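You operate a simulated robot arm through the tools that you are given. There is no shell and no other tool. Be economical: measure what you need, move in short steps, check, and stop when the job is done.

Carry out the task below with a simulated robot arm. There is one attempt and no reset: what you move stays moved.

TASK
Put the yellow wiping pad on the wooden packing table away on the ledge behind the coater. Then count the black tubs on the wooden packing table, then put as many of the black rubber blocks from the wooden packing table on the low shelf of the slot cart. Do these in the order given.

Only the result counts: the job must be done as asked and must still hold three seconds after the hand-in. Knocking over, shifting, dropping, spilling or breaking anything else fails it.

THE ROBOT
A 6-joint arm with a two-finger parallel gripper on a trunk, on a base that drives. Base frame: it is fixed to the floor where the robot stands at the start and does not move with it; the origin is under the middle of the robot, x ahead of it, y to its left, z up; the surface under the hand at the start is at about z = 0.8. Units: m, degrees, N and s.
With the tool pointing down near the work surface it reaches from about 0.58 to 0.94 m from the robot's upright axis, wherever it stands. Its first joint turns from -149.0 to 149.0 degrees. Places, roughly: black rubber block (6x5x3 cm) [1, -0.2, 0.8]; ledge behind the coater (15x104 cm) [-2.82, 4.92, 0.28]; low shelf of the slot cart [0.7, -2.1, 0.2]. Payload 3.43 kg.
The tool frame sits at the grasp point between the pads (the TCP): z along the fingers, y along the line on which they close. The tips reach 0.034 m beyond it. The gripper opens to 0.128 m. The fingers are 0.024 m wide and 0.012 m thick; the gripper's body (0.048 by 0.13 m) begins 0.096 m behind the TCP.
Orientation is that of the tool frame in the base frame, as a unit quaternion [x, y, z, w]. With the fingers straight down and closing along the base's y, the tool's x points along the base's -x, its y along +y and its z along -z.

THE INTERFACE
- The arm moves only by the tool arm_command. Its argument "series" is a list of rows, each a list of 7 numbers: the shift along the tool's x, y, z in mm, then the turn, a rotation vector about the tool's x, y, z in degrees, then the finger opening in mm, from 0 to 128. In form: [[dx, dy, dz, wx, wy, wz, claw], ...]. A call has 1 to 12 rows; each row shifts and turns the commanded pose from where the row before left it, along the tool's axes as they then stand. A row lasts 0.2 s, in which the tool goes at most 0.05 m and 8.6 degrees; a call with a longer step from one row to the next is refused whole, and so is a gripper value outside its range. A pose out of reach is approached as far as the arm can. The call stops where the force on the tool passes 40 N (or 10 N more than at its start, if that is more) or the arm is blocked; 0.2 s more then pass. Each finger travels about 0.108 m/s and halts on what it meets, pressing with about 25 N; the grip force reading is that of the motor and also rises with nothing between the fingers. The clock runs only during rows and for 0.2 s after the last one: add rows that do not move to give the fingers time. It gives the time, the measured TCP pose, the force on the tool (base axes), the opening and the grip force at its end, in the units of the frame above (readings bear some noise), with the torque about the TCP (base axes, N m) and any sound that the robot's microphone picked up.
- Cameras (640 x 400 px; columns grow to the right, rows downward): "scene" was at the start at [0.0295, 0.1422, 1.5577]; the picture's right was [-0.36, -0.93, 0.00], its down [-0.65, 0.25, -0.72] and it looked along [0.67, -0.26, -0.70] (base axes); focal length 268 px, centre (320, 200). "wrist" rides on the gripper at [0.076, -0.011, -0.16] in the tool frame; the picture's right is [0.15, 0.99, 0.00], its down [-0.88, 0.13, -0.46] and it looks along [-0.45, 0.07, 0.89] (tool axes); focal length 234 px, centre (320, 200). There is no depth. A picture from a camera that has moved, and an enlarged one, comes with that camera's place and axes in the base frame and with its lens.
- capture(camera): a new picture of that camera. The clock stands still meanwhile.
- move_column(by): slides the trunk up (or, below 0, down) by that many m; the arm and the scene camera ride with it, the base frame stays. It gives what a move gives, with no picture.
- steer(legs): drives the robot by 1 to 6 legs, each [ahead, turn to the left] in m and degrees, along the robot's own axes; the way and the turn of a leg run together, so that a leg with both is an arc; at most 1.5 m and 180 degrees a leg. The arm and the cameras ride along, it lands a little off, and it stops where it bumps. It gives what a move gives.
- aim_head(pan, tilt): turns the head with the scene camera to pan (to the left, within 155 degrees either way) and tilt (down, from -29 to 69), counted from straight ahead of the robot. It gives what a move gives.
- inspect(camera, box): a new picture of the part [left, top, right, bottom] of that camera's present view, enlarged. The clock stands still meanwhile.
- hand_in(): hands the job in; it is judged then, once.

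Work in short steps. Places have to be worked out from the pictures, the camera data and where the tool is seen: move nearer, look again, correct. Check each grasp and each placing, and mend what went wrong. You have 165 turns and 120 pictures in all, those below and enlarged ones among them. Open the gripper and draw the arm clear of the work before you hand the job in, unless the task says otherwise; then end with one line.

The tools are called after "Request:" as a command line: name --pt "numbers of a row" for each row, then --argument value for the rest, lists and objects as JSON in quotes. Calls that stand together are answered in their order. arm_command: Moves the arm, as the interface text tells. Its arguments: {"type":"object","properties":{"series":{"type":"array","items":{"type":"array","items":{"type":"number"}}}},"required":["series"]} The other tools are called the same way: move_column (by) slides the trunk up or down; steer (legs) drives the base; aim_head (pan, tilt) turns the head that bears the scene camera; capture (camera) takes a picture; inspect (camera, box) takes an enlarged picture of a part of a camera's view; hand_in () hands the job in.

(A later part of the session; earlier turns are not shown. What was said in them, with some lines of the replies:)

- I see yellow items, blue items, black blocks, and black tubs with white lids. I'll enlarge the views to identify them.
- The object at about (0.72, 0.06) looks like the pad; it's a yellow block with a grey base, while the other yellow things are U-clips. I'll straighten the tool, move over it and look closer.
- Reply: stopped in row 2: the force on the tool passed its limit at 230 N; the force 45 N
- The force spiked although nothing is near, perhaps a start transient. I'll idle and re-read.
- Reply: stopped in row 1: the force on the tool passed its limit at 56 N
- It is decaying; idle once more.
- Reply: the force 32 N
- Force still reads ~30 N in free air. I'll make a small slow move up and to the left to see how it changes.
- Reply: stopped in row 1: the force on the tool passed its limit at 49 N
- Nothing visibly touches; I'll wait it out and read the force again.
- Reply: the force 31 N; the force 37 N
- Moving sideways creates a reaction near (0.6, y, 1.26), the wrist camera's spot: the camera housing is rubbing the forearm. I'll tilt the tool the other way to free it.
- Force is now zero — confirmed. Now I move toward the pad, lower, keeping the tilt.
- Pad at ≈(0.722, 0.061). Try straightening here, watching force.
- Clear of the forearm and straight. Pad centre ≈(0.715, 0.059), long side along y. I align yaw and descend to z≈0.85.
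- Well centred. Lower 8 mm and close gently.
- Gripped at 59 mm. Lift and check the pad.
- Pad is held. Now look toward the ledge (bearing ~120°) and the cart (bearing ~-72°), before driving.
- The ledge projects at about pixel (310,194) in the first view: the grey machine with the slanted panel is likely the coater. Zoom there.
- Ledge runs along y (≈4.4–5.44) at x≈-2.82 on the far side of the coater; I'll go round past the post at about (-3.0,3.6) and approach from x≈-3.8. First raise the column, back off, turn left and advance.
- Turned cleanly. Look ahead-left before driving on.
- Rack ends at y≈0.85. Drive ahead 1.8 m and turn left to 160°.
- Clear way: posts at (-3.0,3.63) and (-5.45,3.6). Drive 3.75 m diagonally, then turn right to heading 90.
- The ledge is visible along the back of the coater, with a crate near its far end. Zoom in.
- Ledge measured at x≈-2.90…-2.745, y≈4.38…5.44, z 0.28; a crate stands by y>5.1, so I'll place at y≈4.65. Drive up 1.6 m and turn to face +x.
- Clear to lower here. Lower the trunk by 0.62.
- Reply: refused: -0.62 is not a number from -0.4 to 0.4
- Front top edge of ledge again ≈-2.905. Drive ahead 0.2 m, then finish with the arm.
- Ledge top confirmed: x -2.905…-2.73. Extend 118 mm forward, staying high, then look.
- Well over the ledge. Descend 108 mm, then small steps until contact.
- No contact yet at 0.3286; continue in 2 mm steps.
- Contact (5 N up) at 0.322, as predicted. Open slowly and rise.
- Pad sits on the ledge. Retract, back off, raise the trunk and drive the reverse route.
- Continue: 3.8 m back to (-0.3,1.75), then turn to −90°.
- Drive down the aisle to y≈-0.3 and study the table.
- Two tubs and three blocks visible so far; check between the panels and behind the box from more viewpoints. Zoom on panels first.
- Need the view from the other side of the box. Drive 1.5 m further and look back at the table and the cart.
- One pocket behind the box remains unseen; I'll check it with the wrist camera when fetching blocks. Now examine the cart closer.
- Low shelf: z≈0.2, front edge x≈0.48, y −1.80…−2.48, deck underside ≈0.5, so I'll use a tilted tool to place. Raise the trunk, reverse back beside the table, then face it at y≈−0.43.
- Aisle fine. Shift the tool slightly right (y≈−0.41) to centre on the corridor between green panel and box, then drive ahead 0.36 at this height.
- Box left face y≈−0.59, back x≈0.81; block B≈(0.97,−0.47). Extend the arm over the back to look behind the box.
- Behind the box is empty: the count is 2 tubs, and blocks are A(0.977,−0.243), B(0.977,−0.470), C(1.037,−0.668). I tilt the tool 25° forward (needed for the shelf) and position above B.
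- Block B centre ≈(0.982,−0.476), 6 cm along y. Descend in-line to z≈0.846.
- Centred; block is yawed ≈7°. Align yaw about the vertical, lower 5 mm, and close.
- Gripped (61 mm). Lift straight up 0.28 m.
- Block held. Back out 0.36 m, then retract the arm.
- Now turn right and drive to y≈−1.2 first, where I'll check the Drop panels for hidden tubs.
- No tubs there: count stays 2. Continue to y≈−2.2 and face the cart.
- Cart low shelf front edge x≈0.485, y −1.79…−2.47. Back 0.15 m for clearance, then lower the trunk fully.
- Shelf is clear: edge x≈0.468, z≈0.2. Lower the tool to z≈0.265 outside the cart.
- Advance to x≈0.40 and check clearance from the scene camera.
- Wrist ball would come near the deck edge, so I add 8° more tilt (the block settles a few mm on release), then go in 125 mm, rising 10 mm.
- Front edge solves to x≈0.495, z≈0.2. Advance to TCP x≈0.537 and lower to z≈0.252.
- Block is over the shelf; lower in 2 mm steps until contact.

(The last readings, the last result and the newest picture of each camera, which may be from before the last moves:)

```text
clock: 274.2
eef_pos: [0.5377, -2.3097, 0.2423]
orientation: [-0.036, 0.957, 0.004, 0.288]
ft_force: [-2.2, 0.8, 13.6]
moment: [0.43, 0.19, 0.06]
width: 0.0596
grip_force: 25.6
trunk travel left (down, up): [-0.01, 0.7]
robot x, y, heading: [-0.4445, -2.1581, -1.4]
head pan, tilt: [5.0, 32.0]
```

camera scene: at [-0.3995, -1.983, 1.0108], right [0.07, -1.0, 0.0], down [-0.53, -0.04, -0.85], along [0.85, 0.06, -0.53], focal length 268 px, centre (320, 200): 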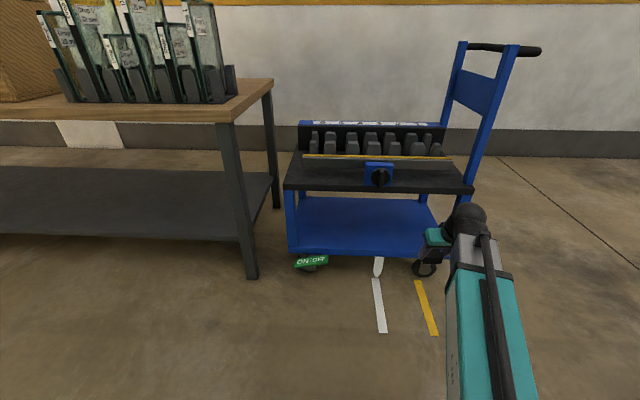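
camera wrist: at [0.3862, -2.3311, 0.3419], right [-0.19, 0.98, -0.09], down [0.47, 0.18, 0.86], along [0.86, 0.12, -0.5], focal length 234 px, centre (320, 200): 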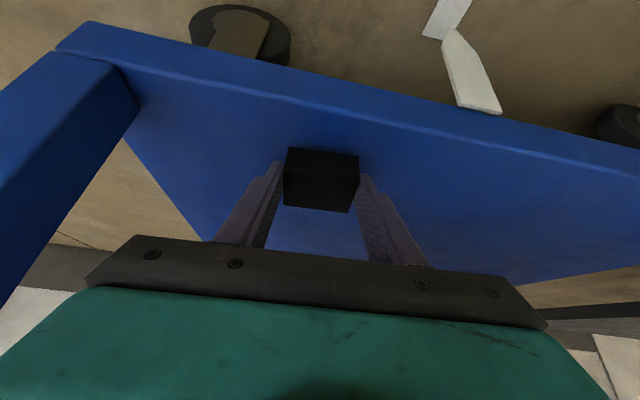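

Contact (13.6 N) as predicted. Ease up a hair and open.

Request:
arm_command --pt "-0.7 0 -1.2 0 0 0 55" --pt "0 0 0 0 0 0 66" --pt "0 0 0 0 0 0 80" --pt "0 0 0 0 0 0 100" --pt "0 0 0 0 0 0 110" --pt "0 0 0 0 0 0 110"

Request:
capture --camera "wrist"

```text
clock: 275.6
eef_pos: [0.5368, -2.3106, 0.2419]
orientation: [-0.037, 0.957, 0.004, 0.287]
ft_force: [-0.7, -0.2, 0.2]
moment: [0.0, 0.02, -0.02]
width: 0.1101
grip_force: 0.0
trunk travel left (down, up): [-0.01, 0.7]
robot x, y, heading: [-0.448, -2.1606, -0.9]
head pan, tilt: [5.0, 32.0]
```

```text
54 pictures are left
camera wrist: at [0.3857, -2.3312, 0.3332], right [-0.19, 0.98, -0.09], down [0.47, 0.18, 0.86], along [0.86, 0.12, -0.5], focal length 234 px, centre (320, 200)
```

wrist: 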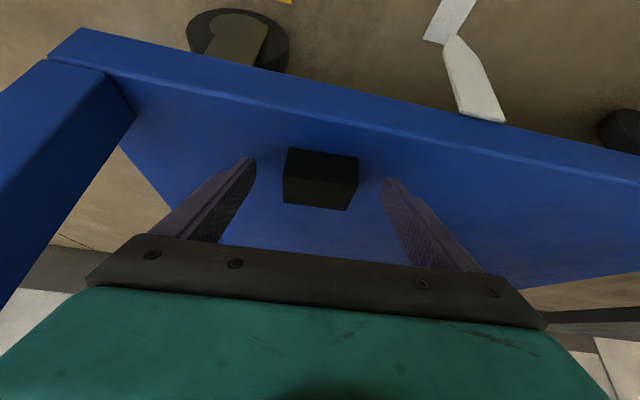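

Block rests flat on the shelf. Withdraw straight back, slightly rising.

Request:
arm_command --pt "22.8 2.2 -19.8 0 0 0 110" --pt "22.8 2.2 -19.8 0 0 0 110" --pt "22.8 2.2 -19.8 0 0 0 110" --pt "22.8 2.2 -19.8 0 0 0 110" --pt "22.8 2.2 -19.8 0 0 0 110" --pt "22.8 2.2 -19.8 0 0 0 110" --pt "22.8 2.2 -19.8 0 0 0 110" --pt "22.8 2.2 -19.8 0 0 0 110" --pt "0 0 0 0 0 0 110"

Request:
inspect --camera "scene" --box '[260, 120, 500, 290]'

```text
clock: 277.6
eef_pos: [0.2954, -2.3108, 0.2732]
orientation: [-0.037, 0.957, 0.004, 0.287]
ft_force: [0.5, -0.6, -0.6]
moment: [-0.02, 0.01, 0.02]
width: 0.11
grip_force: 0.1
trunk travel left (down, up): [-0.01, 0.7]
robot x, y, heading: [-0.4456, -2.1584, -1.0]
head pan, tilt: [5.0, 32.0]
```

```text
2.35 times, centred on (380, 205) of scene
camera zoom: at [-0.3995, -1.9829, 1.0108], right [0.07, -1.0, 0.0], down [-0.53, -0.04, -0.85], along [0.85, 0.06, -0.53], focal length 632 px, centre (179, 188)
```

zoom: 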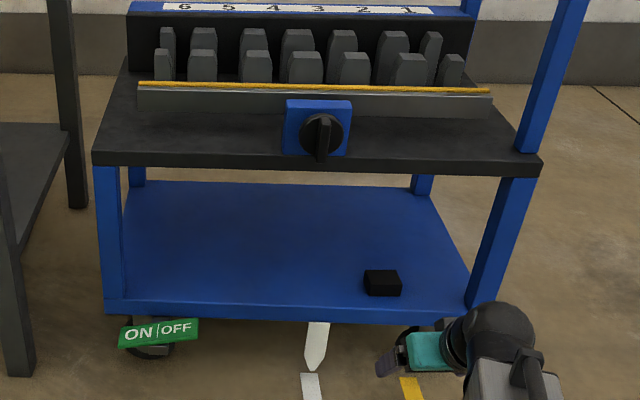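

First block placed. Now return for block A: reset tilt to ~12° (to keep the forearm high over the panel), raise, and drive back.

Request:
arm_command --pt "0 0 0 0 7 0 110" --pt "0 0 0 0 7 0 110" --pt "0 0 0 0 7 0 110" --pt "-6.8 0 -31.8 0 0 0 110" --pt "-6.8 0 -31.8 0 0 0 110" --pt "-6.8 0 -31.8 0 0 0 110" --pt "-6.8 0 -31.8 0 0 0 110" --pt "0 0 0 0 0 0 110"

Request:
move_column --by 0.4

Request:
move_column --by 0.3

Request:
steer --legs '[[0, 88.5], [1.5, 0], [0.2, 0]]'

```text
clock: 279.4
eef_pos: [0.2971, -2.3075, 0.4025]
orientation: [-0.036, 0.994, -0.004, 0.107]
ft_force: [0.1, -0.2, -0.7]
moment: [-0.03, 0.01, 0.02]
width: 0.1099
grip_force: 0.1
trunk travel left (down, up): [-0.01, 0.7]
robot x, y, heading: [-0.4443, -2.1596, -1.5]
head pan, tilt: [5.0, 32.0]
```

```text
clock: 283.2
eef_pos: [0.297, -2.3071, 0.8024]
orientation: [-0.036, 0.994, -0.003, 0.107]
ft_force: [0.0, 0.6, 0.2]
moment: [0.0, 0.0, 0.0]
width: 0.1101
grip_force: 0.0
trunk travel left (down, up): [-0.41, 0.3]
robot x, y, heading: [-0.4458, -2.1581, -1.2]
head pan, tilt: [5.0, 32.0]
```

```text
clock: 286.2
eef_pos: [0.2973, -2.3072, 1.1021]
orientation: [-0.036, 0.994, -0.003, 0.107]
ft_force: [-0.1, 0.3, -0.6]
moment: [0.0, -0.01, 0.02]
width: 0.1099
grip_force: 0.0
trunk travel left (down, up): [-0.71, 0.0]
robot x, y, heading: [-0.4479, -2.1584, -1.5]
head pan, tilt: [5.0, 32.0]
```

```text
clock: 301.4
eef_pos: [-0.1756, 0.3065, 1.101]
orientation: [0.718, -0.687, -0.073, -0.079]
ft_force: [-0.6, 1.4, -0.6]
moment: [0.0, 0.02, 0.02]
width: 0.1099
grip_force: 0.0
trunk travel left (down, up): [-0.71, 0.0]
robot x, y, heading: [-0.3496, -0.4341, 86.7]
head pan, tilt: [5.0, 32.0]
```

Before turning to the table, swing the tool 130 mm to the robot's left so it clears the box front.

Request:
arm_command --pt "0 32 0 0 0 0 128" --pt "0 32 0 0 0 0 128" --pt "0 32 0 0 0 0 128" --pt "0 32 0 0 0 0 128" --pt "0 0 0 0 0 0 128"

Request:
steer --legs '[[0, -86.7]]'

Request:
aim_head --pan 0 --tilt 42

Request:
capture --camera "scene"

```text
clock: 302.6
eef_pos: [-0.3053, 0.302, 1.1018]
orientation: [0.718, -0.688, -0.073, -0.079]
ft_force: [0.0, 0.1, 0.2]
moment: [0.0, 0.02, -0.01]
width: 0.1281
grip_force: 0.0
trunk travel left (down, up): [-0.71, 0.0]
robot x, y, heading: [-0.3472, -0.4359, 87.1]
head pan, tilt: [5.0, 32.0]
```

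```text
clock: 308.0
eef_pos: [0.3859, -0.4263, 1.1013]
orientation: [-0.054, 0.993, -0.001, 0.106]
ft_force: [-0.3, -0.1, -0.3]
moment: [0.0, 0.03, 0.02]
width: 0.1281
grip_force: 0.0
trunk travel left (down, up): [-0.71, 0.0]
robot x, y, heading: [-0.3481, -0.4651, 1.1]
head pan, tilt: [5.0, 32.0]
```

```text
clock: 308.7
eef_pos: [0.3852, -0.4288, 1.1006]
orientation: [-0.053, 0.993, -0.001, 0.107]
ft_force: [-0.5, -0.5, -0.1]
moment: [-0.02, -0.04, 0.02]
width: 0.1278
grip_force: 0.0
trunk travel left (down, up): [-0.71, 0.0]
robot x, y, heading: [-0.348, -0.462, 0.8]
head pan, tilt: [0.0, 42.0]
```

```text
52 pictures are left
camera scene: at [-0.3131, -0.2931, 1.6958], right [0.02, -1.0, 0.0], down [-0.67, -0.01, -0.74], along [0.74, 0.01, -0.67], focal length 268 px, centre (320, 200)
```

scene: 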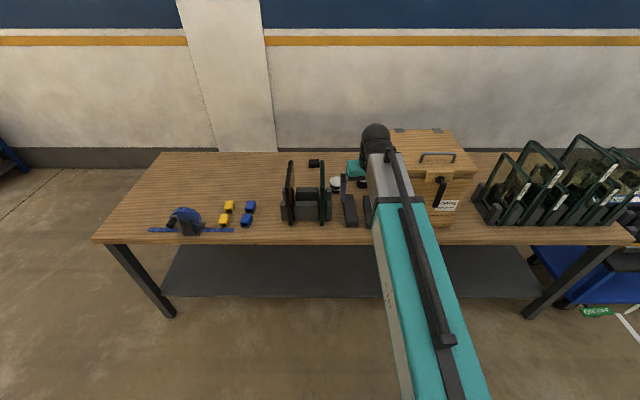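

Drive ahead 0.37 m at this height.

Request:
steer --legs '[[0.37, 0]]'

Request:
capture --camera "wrist"

```text
clock: 311.4
eef_pos: [0.7584, -0.4212, 1.1017]
orientation: [-0.053, 0.993, -0.001, 0.108]
ft_force: [0.4, 0.0, 0.7]
moment: [-0.01, -0.02, 0.01]
width: 0.1281
grip_force: 0.0
trunk travel left (down, up): [-0.71, 0.0]
robot x, y, heading: [0.0269, -0.4599, 1.0]
head pan, tilt: [0.0, 42.0]
```

```text
51 pictures are left
camera wrist: at [0.651, -0.4414, 1.2414], right [-0.25, 0.97, -0.04], down [0.74, 0.22, 0.63], along [0.62, 0.12, -0.77], focal length 234 px, centre (320, 200)
```

wrist: 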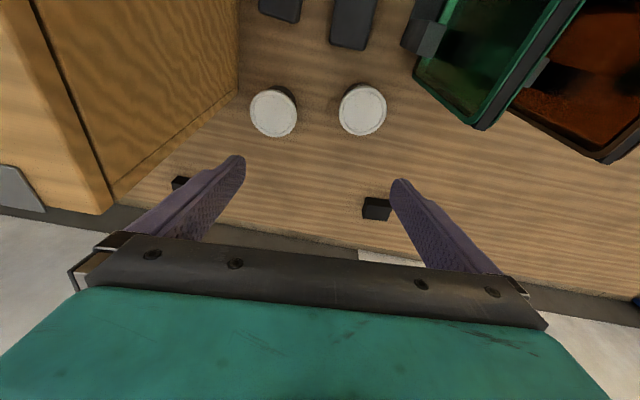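

Move at height to above block A (≈0.968,−0.248).

Request:
arm_command --pt "-30.4 21.6 6.3 0 0 0 128" --pt "-30.4 21.6 6.3 0 0 0 128" --pt "-30.4 21.6 6.3 0 0 0 128" --pt "-30.4 21.6 6.3 0 0 0 128" --pt "-30.4 21.6 6.3 0 0 0 128" --pt "-30.4 21.6 6.3 0 0 0 128" --pt "-30.4 21.6 6.3 0 0 0 128" --pt "0 0 0 0 0 0 128"

Request:
capture --camera "wrist"

```text
clock: 313.1
eef_pos: [0.9565, -0.2472, 1.1026]
orientation: [-0.054, 0.993, -0.001, 0.108]
ft_force: [-0.2, 0.0, 0.5]
moment: [0.01, -0.02, 0.02]
width: 0.1279
grip_force: 0.0
trunk travel left (down, up): [-0.71, 0.0]
robot x, y, heading: [0.0243, -0.4575, 0.9]
head pan, tilt: [0.0, 42.0]
```

```text
50 pictures are left
camera wrist: at [0.8495, -0.2684, 1.2419], right [-0.25, 0.97, -0.04], down [0.74, 0.22, 0.63], along [0.62, 0.12, -0.77], focal length 234 px, centre (320, 200)
```

wrist: 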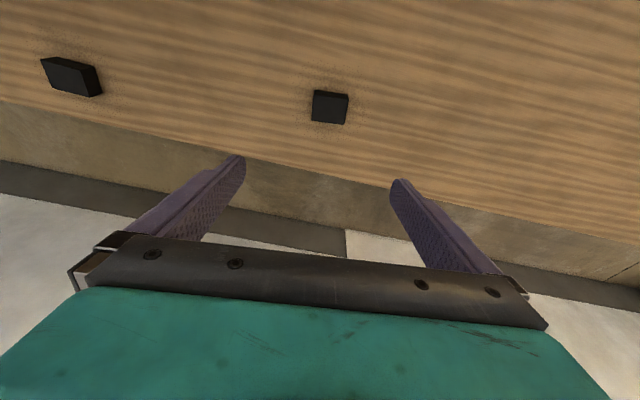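

A's top centre ≈(0.980,−0.240). Descend to z≈0.90 and verify clearance to the panel.

Request:
arm_command --pt "4 1.3 33.2 0 0 0 128" --pt "4 1.3 33.2 0 0 0 128" --pt "4 1.3 33.2 0 0 0 128" --pt "4 1.3 33.2 0 0 0 128" --pt "4 1.3 33.2 0 0 0 128" --pt "4 1.3 33.2 0 0 0 128" --pt "0 0 0 0 0 0 128"

Request:
capture --camera "wrist"

Request:
inspect --camera "scene" --box '[240, 120, 440, 290]'

```text
clock: 314.8
eef_pos: [0.9781, -0.2407, 0.9027]
orientation: [-0.053, 0.993, -0.001, 0.108]
ft_force: [-0.3, -0.3, -0.1]
moment: [0.0, -0.01, 0.01]
width: 0.1283
grip_force: 0.0
trunk travel left (down, up): [-0.71, 0.0]
robot x, y, heading: [0.0242, -0.457, 1.1]
head pan, tilt: [0.0, 42.0]
```

```text
49 pictures are left
camera wrist: at [0.8715, -0.26, 1.0434], right [-0.25, 0.97, -0.04], down [0.74, 0.22, 0.63], along [0.62, 0.12, -0.77], focal length 234 px, centre (320, 200)
```

wrist: 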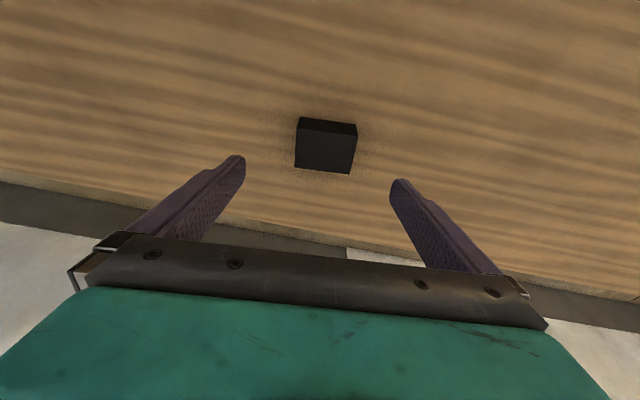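

```text
2.35 times, centred on (340, 205) of scene
camera zoom: at [0.0583, -0.2862, 1.6957], right [0.02, -1.0, 0.0], down [-0.67, -0.01, -0.74], along [0.74, 0.01, -0.67], focal length 632 px, centre (273, 188)
```

zoom: 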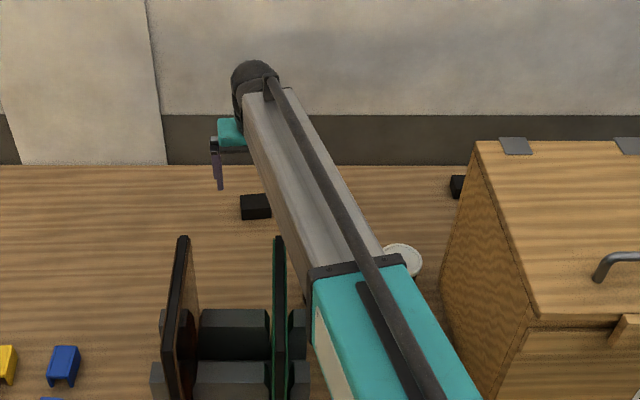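

Clear. Align yaw slightly, descend the last 60 mm and close.

Request:
arm_command --pt "6 1.5 19 -0.53 0 -2.44 128" --pt "6 1.5 19 0 0 0 128" --pt "6 1.4 19 0 0 0 128" --pt "0 0 0 0 0 0 128" --pt "0 0 0 0 0 0 100" --pt "0 0 0 0 0 0 75" --pt "0 0 0 0 0 0 50" --pt "0 0 0 0 0 0 30" --pt "0 0 0 0 0 0 30" --pt "0 0 0 0 0 0 30"

Request:
capture --camera "wrist"

```text
clock: 316.9
eef_pos: [0.9718, -0.2359, 0.8432]
orientation: [-0.074, 0.992, 0.001, 0.107]
ft_force: [-0.7, -0.6, 0.5]
moment: [0.01, 0.02, -0.03]
width: 0.0593
grip_force: 25.1
trunk travel left (down, up): [-0.71, 0.0]
robot x, y, heading: [0.0212, -0.453, 1.3]
head pan, tilt: [0.0, 42.0]
```

```text
47 pictures are left
camera wrist: at [0.8659, -0.2608, 0.9835], right [-0.29, 0.96, -0.04], down [0.73, 0.25, 0.63], along [0.61, 0.15, -0.77], focal length 234 px, centre (320, 200)
```

wrist: 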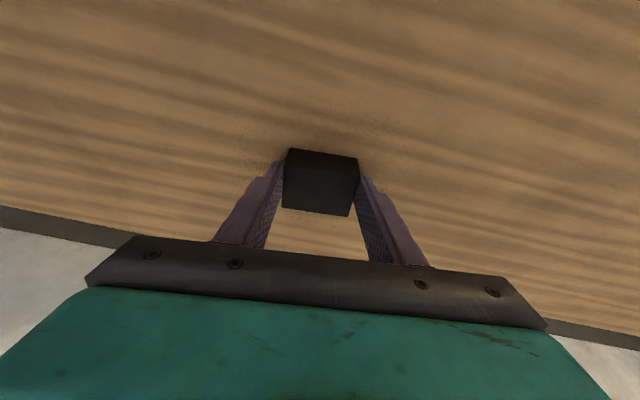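

Gripped (59 mm). Lift 0.265 m, then move back into the corridor.

Request:
arm_command --pt "-3.5 0 -17 0 0 0 20" --pt "-7.6 0 -35.3 0 0 0 20" --pt "-7.6 0 -35.3 0 0 0 20" --pt "-7.6 0 -35.3 0 0 0 20" --pt "-7.6 0 -35.3 0 0 0 20" --pt "-7.6 0 -35.3 0 0 0 20" --pt "-7.6 0 -35.3 0 0 0 20" --pt "-7.6 0 -35.3 0 0 0 20" --pt "0 0 0 0 0 0 20"

Request:
arm_command --pt "29.5 -22.8 -6.3 0 0 0 20" --pt "29.5 -22.8 -6.3 0 0 0 20" --pt "29.5 -22.8 -6.3 0 0 0 20" --pt "29.5 -22.8 -6.3 0 0 0 20" --pt "29.5 -22.8 -6.3 0 0 0 20" --pt "29.5 -22.8 -6.3 0 0 0 20" --pt "29.5 -22.8 -6.3 0 0 0 20" --pt "0 0 0 0 0 0 20"

Request:
capture --camera "wrist"

```text
clock: 318.9
eef_pos: [0.9688, -0.235, 1.1141]
orientation: [-0.074, 0.991, 0.001, 0.107]
ft_force: [-0.2, 0.2, -0.3]
moment: [0.01, 0.02, -0.04]
width: 0.0594
grip_force: 25.2
trunk travel left (down, up): [-0.71, 0.0]
robot x, y, heading: [0.0228, -0.4564, 0.8]
head pan, tilt: [0.0, 42.0]
```

```text
clock: 320.8
eef_pos: [0.7857, -0.4242, 1.1117]
orientation: [-0.075, 0.991, 0.001, 0.108]
ft_force: [0.1, 0.0, -0.5]
moment: [0.01, 0.01, -0.01]
width: 0.0592
grip_force: 25.3
trunk travel left (down, up): [-0.71, 0.0]
robot x, y, heading: [0.0217, -0.4549, 0.9]
head pan, tilt: [0.0, 42.0]
```

```text
46 pictures are left
camera wrist: at [0.6794, -0.4489, 1.2521], right [-0.29, 0.96, -0.04], down [0.73, 0.25, 0.63], along [0.61, 0.15, -0.77], focal length 234 px, centre (320, 200)
```

wrist: 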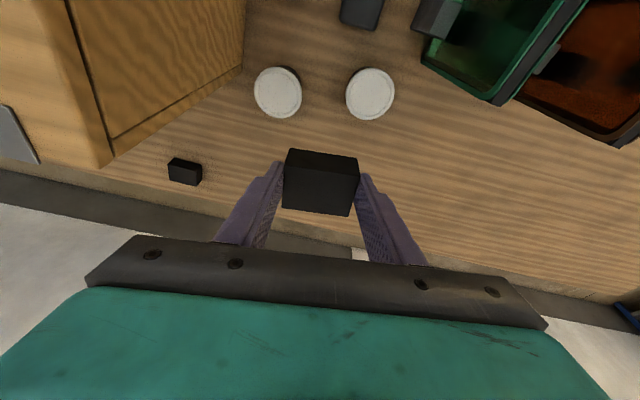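

Held. Back out, turn right, drive to y≈−2.0, and face the cart.

Request:
steer --legs '[[-0.4, 0], [0, -90.9], [1.5, 0], [0.04, 0]]'

Request:
steer --legs '[[0, 90]]'

```text
clock: 337.5
eef_pos: [-0.3937, -2.7736, 1.1112]
orientation: [0.66, 0.743, -0.075, 0.075]
ft_force: [-0.2, 0.0, -0.7]
moment: [0.05, -0.01, 0.0]
width: 0.0593
grip_force: 24.9
trunk travel left (down, up): [-0.71, 0.0]
robot x, y, heading: [-0.4039, -2.0084, -91.1]
head pan, tilt: [0.0, 42.0]
```

```text
clock: 343.1
eef_pos: [0.3553, -2.0224, 1.1112]
orientation: [-0.045, 0.993, -0.001, 0.108]
ft_force: [0.2, -0.6, -1.2]
moment: [0.06, 0.02, 0.03]
width: 0.0592
grip_force: 24.7
trunk travel left (down, up): [-0.71, 0.0]
robot x, y, heading: [-0.4069, -1.9797, -2.9]
head pan, tilt: [0.0, 42.0]
```

Back 0.1 m, lower trunk fully, then tilt 16° more and shift left to y≈−1.96.

Request:
steer --legs '[[-0.1, 0]]'

Request:
move_column --by -0.4

Request:
move_column --by -0.3

Request:
arm_command --pt "0 15 0 0 -5.5 0 20" --pt "0 15 0 0 -5.5 0 20" --pt "0 15 0 0 -6 0 20" --pt "0 10 0 0 0 0 20" --pt "0 0 0 0 0 0 20"

Request:
aim_head --pan 5 --tilt 32

Request:
capture --camera "scene"

Request:
capture --camera "wrist"

```text
clock: 344.3
eef_pos: [0.254, -2.0158, 1.1135]
orientation: [-0.045, 0.993, -0.002, 0.108]
ft_force: [-0.2, 0.1, -0.2]
moment: [-0.02, -0.04, -0.02]
width: 0.0592
grip_force: 25.0
trunk travel left (down, up): [-0.71, 0.0]
robot x, y, heading: [-0.5022, -1.9771, -3.1]
head pan, tilt: [0.0, 42.0]
```

```text
clock: 348.1
eef_pos: [0.2555, -2.017, 0.7116]
orientation: [-0.045, 0.993, -0.002, 0.108]
ft_force: [0.4, -0.3, -0.1]
moment: [0.0, 0.02, 0.01]
width: 0.0591
grip_force: 24.6
trunk travel left (down, up): [-0.31, 0.4]
robot x, y, heading: [-0.5027, -1.9768, -3.4]
head pan, tilt: [0.0, 42.0]
```

```text
clock: 351.1
eef_pos: [0.2554, -2.0176, 0.4114]
orientation: [-0.045, 0.993, -0.001, 0.107]
ft_force: [1.5, 0.7, -1.2]
moment: [0.0, 0.01, 0.0]
width: 0.0593
grip_force: 25.1
trunk travel left (down, up): [-0.01, 0.7]
robot x, y, heading: [-0.5072, -1.9784, -2.8]
head pan, tilt: [0.0, 42.0]
```

```text
clock: 352.3
eef_pos: [0.2514, -1.9628, 0.4108]
orientation: [-0.044, 0.967, 0.004, 0.252]
ft_force: [-0.5, 0.1, -0.4]
moment: [0.03, 0.0, 0.04]
width: 0.0595
grip_force: 24.9
trunk travel left (down, up): [-0.01, 0.7]
robot x, y, heading: [-0.504, -1.9769, -3.0]
head pan, tilt: [0.0, 42.0]
```

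```text
clock: 353.1
eef_pos: [0.2516, -1.9616, 0.4117]
orientation: [-0.045, 0.966, 0.005, 0.253]
ft_force: [-0.2, -0.2, -1.7]
moment: [0.01, 0.0, -0.02]
width: 0.0592
grip_force: 25.0
trunk travel left (down, up): [-0.01, 0.7]
robot x, y, heading: [-0.5029, -1.978, -3.0]
head pan, tilt: [5.0, 32.0]
```

```text
45 pictures are left
camera scene: at [-0.4524, -1.8002, 1.0108], right [0.03, -1.0, 0.0], down [-0.53, -0.02, -0.85], along [0.85, 0.03, -0.53], focal length 268 px, centre (320, 200)
```

scene: 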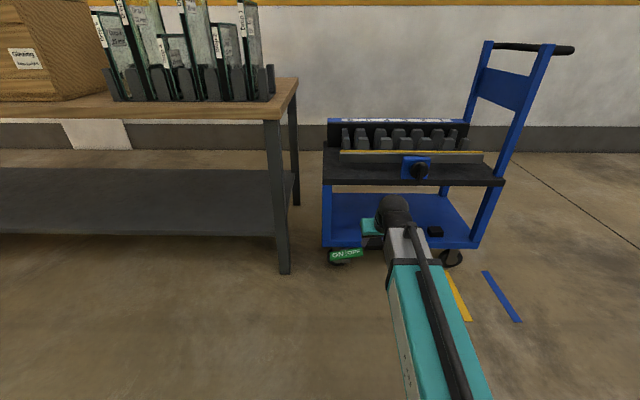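

```text
44 pictures are left
camera wrist: at [0.1077, -1.9854, 0.5138], right [-0.21, 0.97, -0.08], down [0.53, 0.19, 0.83], along [0.82, 0.13, -0.56], focal length 234 px, centre (320, 200)
```

wrist: 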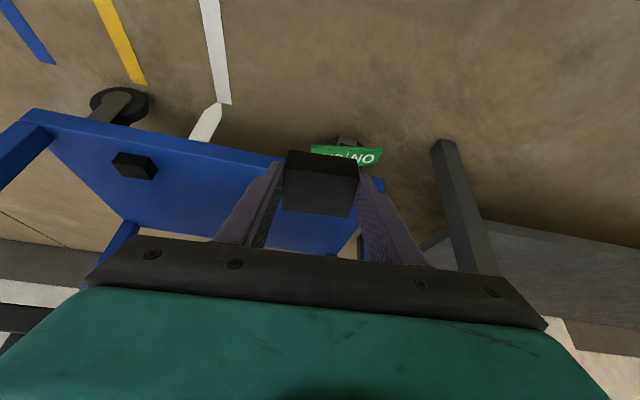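

Drive 0.1 m nearer, then lower to z≈0.28 at y≈−1.985.

Request:
steer --legs '[[0.1, 0]]'

Request:
arm_command --pt "16.3 -5 28 0 0 0 20" --pt "16.3 -5 28 0 0 0 20" --pt "16.3 -5 28 0 0 0 20" --pt "16.3 -5 28 0 0 0 20" --pt "0 0 0 0 0 0 20"

Request:
capture --camera "wrist"

```text
clock: 354.3
eef_pos: [0.3518, -1.9684, 0.4099]
orientation: [-0.045, 0.966, 0.005, 0.253]
ft_force: [-0.2, -0.4, -1.8]
moment: [0.0, 0.0, -0.01]
width: 0.0592
grip_force: 24.4
trunk travel left (down, up): [-0.01, 0.7]
robot x, y, heading: [-0.401, -1.9807, -3.0]
head pan, tilt: [5.0, 32.0]
```

```text
clock: 355.5
eef_pos: [0.3529, -1.9895, 0.2816]
orientation: [-0.044, 0.967, 0.004, 0.252]
ft_force: [-1.5, 0.3, -1.7]
moment: [0.04, 0.04, 0.04]
width: 0.0591
grip_force: 24.8
trunk travel left (down, up): [-0.01, 0.7]
robot x, y, heading: [-0.4038, -1.9811, -3.3]
head pan, tilt: [5.0, 32.0]
```

```text
43 pictures are left
camera wrist: at [0.209, -2.0127, 0.3845], right [-0.21, 0.97, -0.08], down [0.53, 0.19, 0.83], along [0.82, 0.13, -0.56], focal length 234 px, centre (320, 200)
```

wrist: 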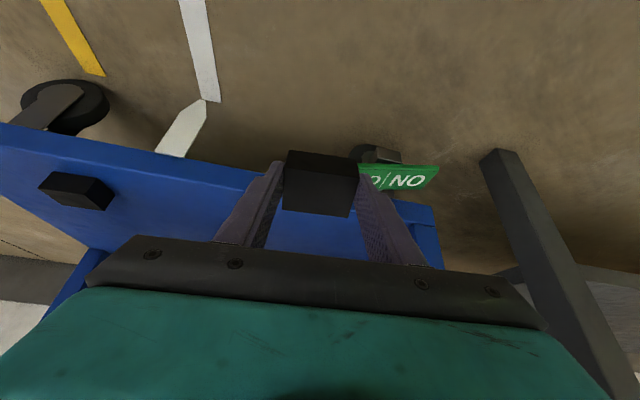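

Advance most of the way (to x≈0.475) and check.

Request:
arm_command --pt "-25.5 -2.7 16.2 0 0 0 20" --pt "-25.5 -2.7 16.2 0 0 0 20" --pt "-25.5 -2.7 16.2 0 0 0 20" --pt "-25.5 -2.7 16.2 0 0 0 20" --pt "0 0 0 0 0 0 20"

Request:
capture --camera "wrist"

Request:
inspect --camera "scene" --box '[290, 110, 530, 280]'

```text
clock: 356.7
eef_pos: [0.475, -1.9912, 0.277]
orientation: [-0.044, 0.966, 0.004, 0.253]
ft_force: [-0.4, 0.9, 0.0]
moment: [0.01, 0.0, 0.02]
width: 0.0593
grip_force: 25.0
trunk travel left (down, up): [-0.01, 0.7]
robot x, y, heading: [-0.4023, -1.9812, -3.1]
head pan, tilt: [5.0, 32.0]
```

```text
42 pictures are left
camera wrist: at [0.3303, -2.0133, 0.3793], right [-0.21, 0.97, -0.08], down [0.53, 0.19, 0.83], along [0.82, 0.13, -0.56], focal length 234 px, centre (320, 200)
```

wrist: 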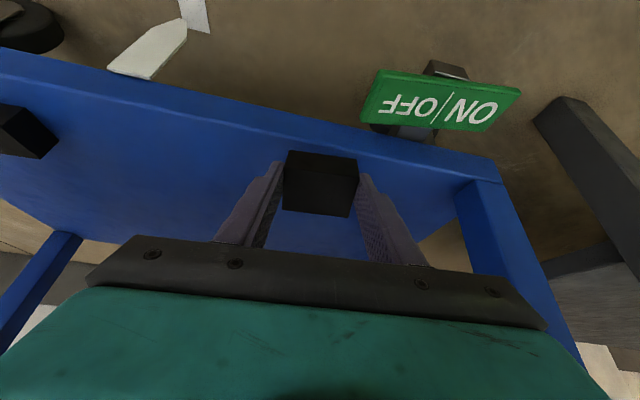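

```text
2.35 times, centred on (410, 195) of scene
camera zoom: at [-0.3518, -1.8056, 1.0108], right [0.03, -1.0, 0.0], down [-0.53, -0.02, -0.85], along [0.85, 0.03, -0.53], focal length 632 px, centre (108, 212)
```

zoom: 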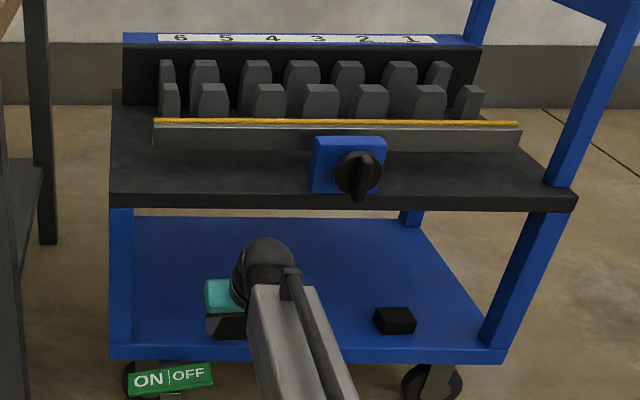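

Clear on both sides. Move in the last 60 mm while lowering slightly, then down in small steps.

Request:
arm_command --pt "-25 -2.7 17 0 0 0 20" --pt "-25 -2.7 17 0 0 0 20" --pt "4 0 7 0 0 0 20" --pt "3 0 5 0 0 0 20" --pt "0 0 0 0 0 0 20"

Request:
capture --camera "wrist"

```text
clock: 357.9
eef_pos: [0.535, -1.9906, 0.2554]
orientation: [-0.045, 0.966, 0.004, 0.253]
ft_force: [0.4, -0.7, -0.8]
moment: [0.0, 0.06, -0.01]
width: 0.0593
grip_force: 25.0
trunk travel left (down, up): [-0.01, 0.7]
robot x, y, heading: [-0.4065, -1.9822, -3.1]
head pan, tilt: [5.0, 32.0]
```

```text
40 pictures are left
camera wrist: at [0.3907, -2.0126, 0.3592], right [-0.21, 0.97, -0.08], down [0.53, 0.19, 0.83], along [0.82, 0.13, -0.56], focal length 234 px, centre (320, 200)
```

wrist: 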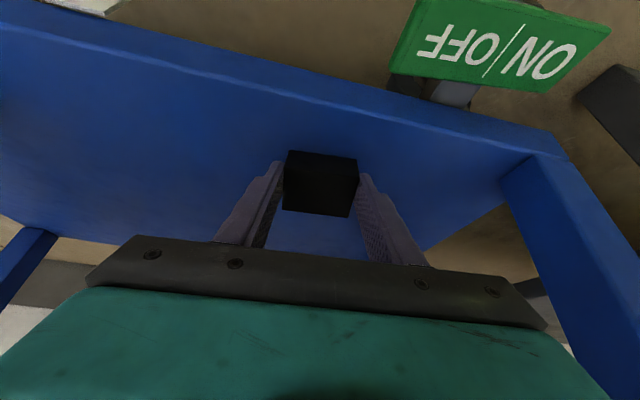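

Request:
arm_command --pt "1 0 1.75 0 0 0 20" --pt "1 0 1.75 0 0 0 20" --pt "1 0 1.75 0 0 0 20" --pt "1 0 1.75 0 0 0 20" --pt "0 0 0 0 0 0 20"

```text
clock: 359.1
eef_pos: [0.5336, -1.991, 0.2475]
orientation: [-0.045, 0.966, 0.004, 0.253]
ft_force: [-0.1, 0.2, -1.7]
moment: [0.01, -0.02, 0.01]
width: 0.0593
grip_force: 25.0
trunk travel left (down, up): [-0.01, 0.7]
robot x, y, heading: [-0.4027, -1.9755, -3.2]
head pan, tilt: [5.0, 32.0]
```

Request:
arm_command --pt "0.8 0 1.3 0 0 0 20" --pt "0.8 0 1.3 0 0 0 20" --pt "0 0 0 0 0 0 20"

```text
clock: 359.9
eef_pos: [0.5333, -1.9901, 0.2453]
orientation: [-0.045, 0.966, 0.005, 0.253]
ft_force: [0.1, -0.3, -1.0]
moment: [0.0, 0.01, -0.02]
width: 0.0594
grip_force: 24.8
trunk travel left (down, up): [-0.01, 0.7]
robot x, y, heading: [-0.4028, -1.9833, -3.0]
head pan, tilt: [5.0, 32.0]
```

Request:
arm_command --pt "0.8 0 1.3 0 0 0 20" --pt "0.8 0 1.3 0 0 0 20" --pt "0 0 0 0 0 0 20"

```text
clock: 360.7
eef_pos: [0.5326, -1.9903, 0.2432]
orientation: [-0.044, 0.966, 0.006, 0.256]
ft_force: [-0.8, -0.6, 12.4]
moment: [0.35, 0.05, 0.03]
width: 0.0595
grip_force: 25.0
trunk travel left (down, up): [-0.01, 0.7]
robot x, y, heading: [-0.4054, -1.9804, -3.3]
head pan, tilt: [5.0, 32.0]
```

Contact 12 N. Ease and open gently.

Request:
arm_command --pt "-0.5 0 -0.9 0 0 0 56" --pt "0 0 0 0 0 0 62" --pt "0 0 0 0 0 0 72" --pt "0 0 0 0 0 0 90" --pt "0 0 0 0 0 0 106" --pt "0 0 0 0 0 0 106"

Request:
capture --camera "wrist"

```text
clock: 362.1
eef_pos: [0.533, -1.9897, 0.2436]
orientation: [-0.044, 0.966, 0.005, 0.253]
ft_force: [-0.2, -0.9, 0.3]
moment: [-0.02, 0.0, 0.0]
width: 0.1059
grip_force: 0.0
trunk travel left (down, up): [-0.01, 0.7]
robot x, y, heading: [-0.4009, -1.9832, -2.8]
head pan, tilt: [5.0, 32.0]
```

```text
39 pictures are left
camera wrist: at [0.3894, -2.0128, 0.3459], right [-0.21, 0.97, -0.08], down [0.53, 0.19, 0.83], along [0.82, 0.13, -0.56], focal length 234 px, centre (320, 200)
```

wrist: 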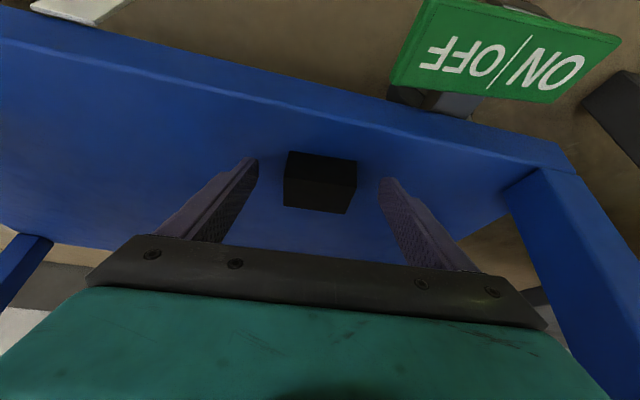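

Released flat. Withdraw back and verify.

Request:
arm_command --pt "24 2.7 -18.1 0 0 0 106" --pt "24 2.7 -18.1 0 0 0 106" --pt "24 2.7 -18.1 0 0 0 106" --pt "24 2.7 -18.1 0 0 0 106" --pt "24 2.7 -18.1 0 0 0 106" --pt "24 2.7 -18.1 0 0 0 106" --pt "24 2.7 -18.1 0 0 0 106" --pt "24 2.7 -18.1 0 0 0 106" --pt "0 0 0 0 0 0 106"

Request:
steer --legs '[[-0.12, 0]]'

Request:
move_column --by 0.4

Request:
capture --camera "wrist"

Request:
capture --camera "scene"

```text
clock: 364.1
eef_pos: [0.2938, -1.9914, 0.2769]
orientation: [-0.045, 0.966, 0.006, 0.253]
ft_force: [-0.4, -0.8, 1.0]
moment: [0.01, -0.02, 0.01]
width: 0.106
grip_force: 0.0
trunk travel left (down, up): [-0.01, 0.7]
robot x, y, heading: [-0.4033, -1.9816, -2.9]
head pan, tilt: [5.0, 32.0]
```

```text
clock: 365.4
eef_pos: [0.1712, -1.9857, 0.2747]
orientation: [-0.044, 0.966, 0.005, 0.253]
ft_force: [0.0, 0.2, -0.6]
moment: [0.02, -0.03, -0.01]
width: 0.1059
grip_force: 0.0
trunk travel left (down, up): [-0.01, 0.7]
robot x, y, heading: [-0.5258, -1.9753, -3.4]
head pan, tilt: [5.0, 32.0]
```

```text
clock: 369.2
eef_pos: [0.1724, -1.9859, 0.6773]
orientation: [-0.045, 0.966, 0.004, 0.253]
ft_force: [0.2, -0.4, 0.3]
moment: [-0.01, 0.02, 0.03]
width: 0.1059
grip_force: 0.2
trunk travel left (down, up): [-0.41, 0.3]
robot x, y, heading: [-0.5256, -1.976, -3.2]
head pan, tilt: [5.0, 32.0]
```

```text
38 pictures are left
camera wrist: at [0.0279, -2.008, 0.7783], right [-0.21, 0.97, -0.08], down [0.53, 0.19, 0.83], along [0.82, 0.13, -0.56], focal length 234 px, centre (320, 200)
```

wrist: 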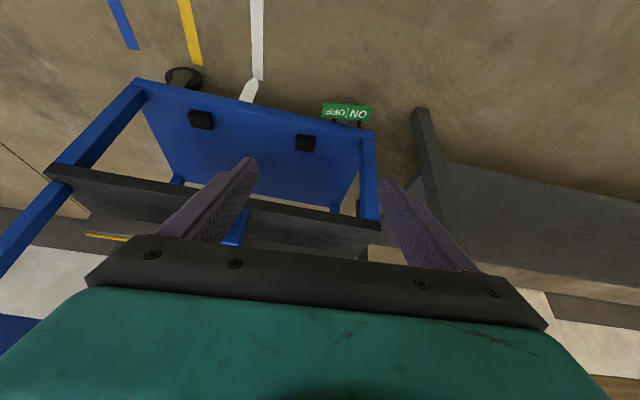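

```text
37 pictures are left
camera scene: at [-0.4739, -1.799, 1.4108], right [0.03, -1.0, 0.0], down [-0.53, -0.02, -0.85], along [0.85, 0.03, -0.53], focal length 268 px, centre (320, 200)
```

scene: 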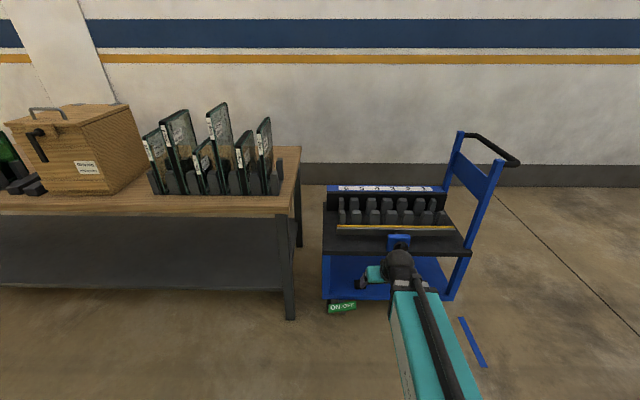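

Both blocks sit flat on the low shelf, matching the two tubs counted; the pad is on the ledge, the gripper is open and the arm is clear. Handing in.

Request:
hand_in

```text
The job is handed in.
```

The yellow wiping pad is on the ledge behind the coater. I counted two black tubs on the packing table, not opening the closed wooden box, and put two black rubber blocks on the low shelf of the slot cart.
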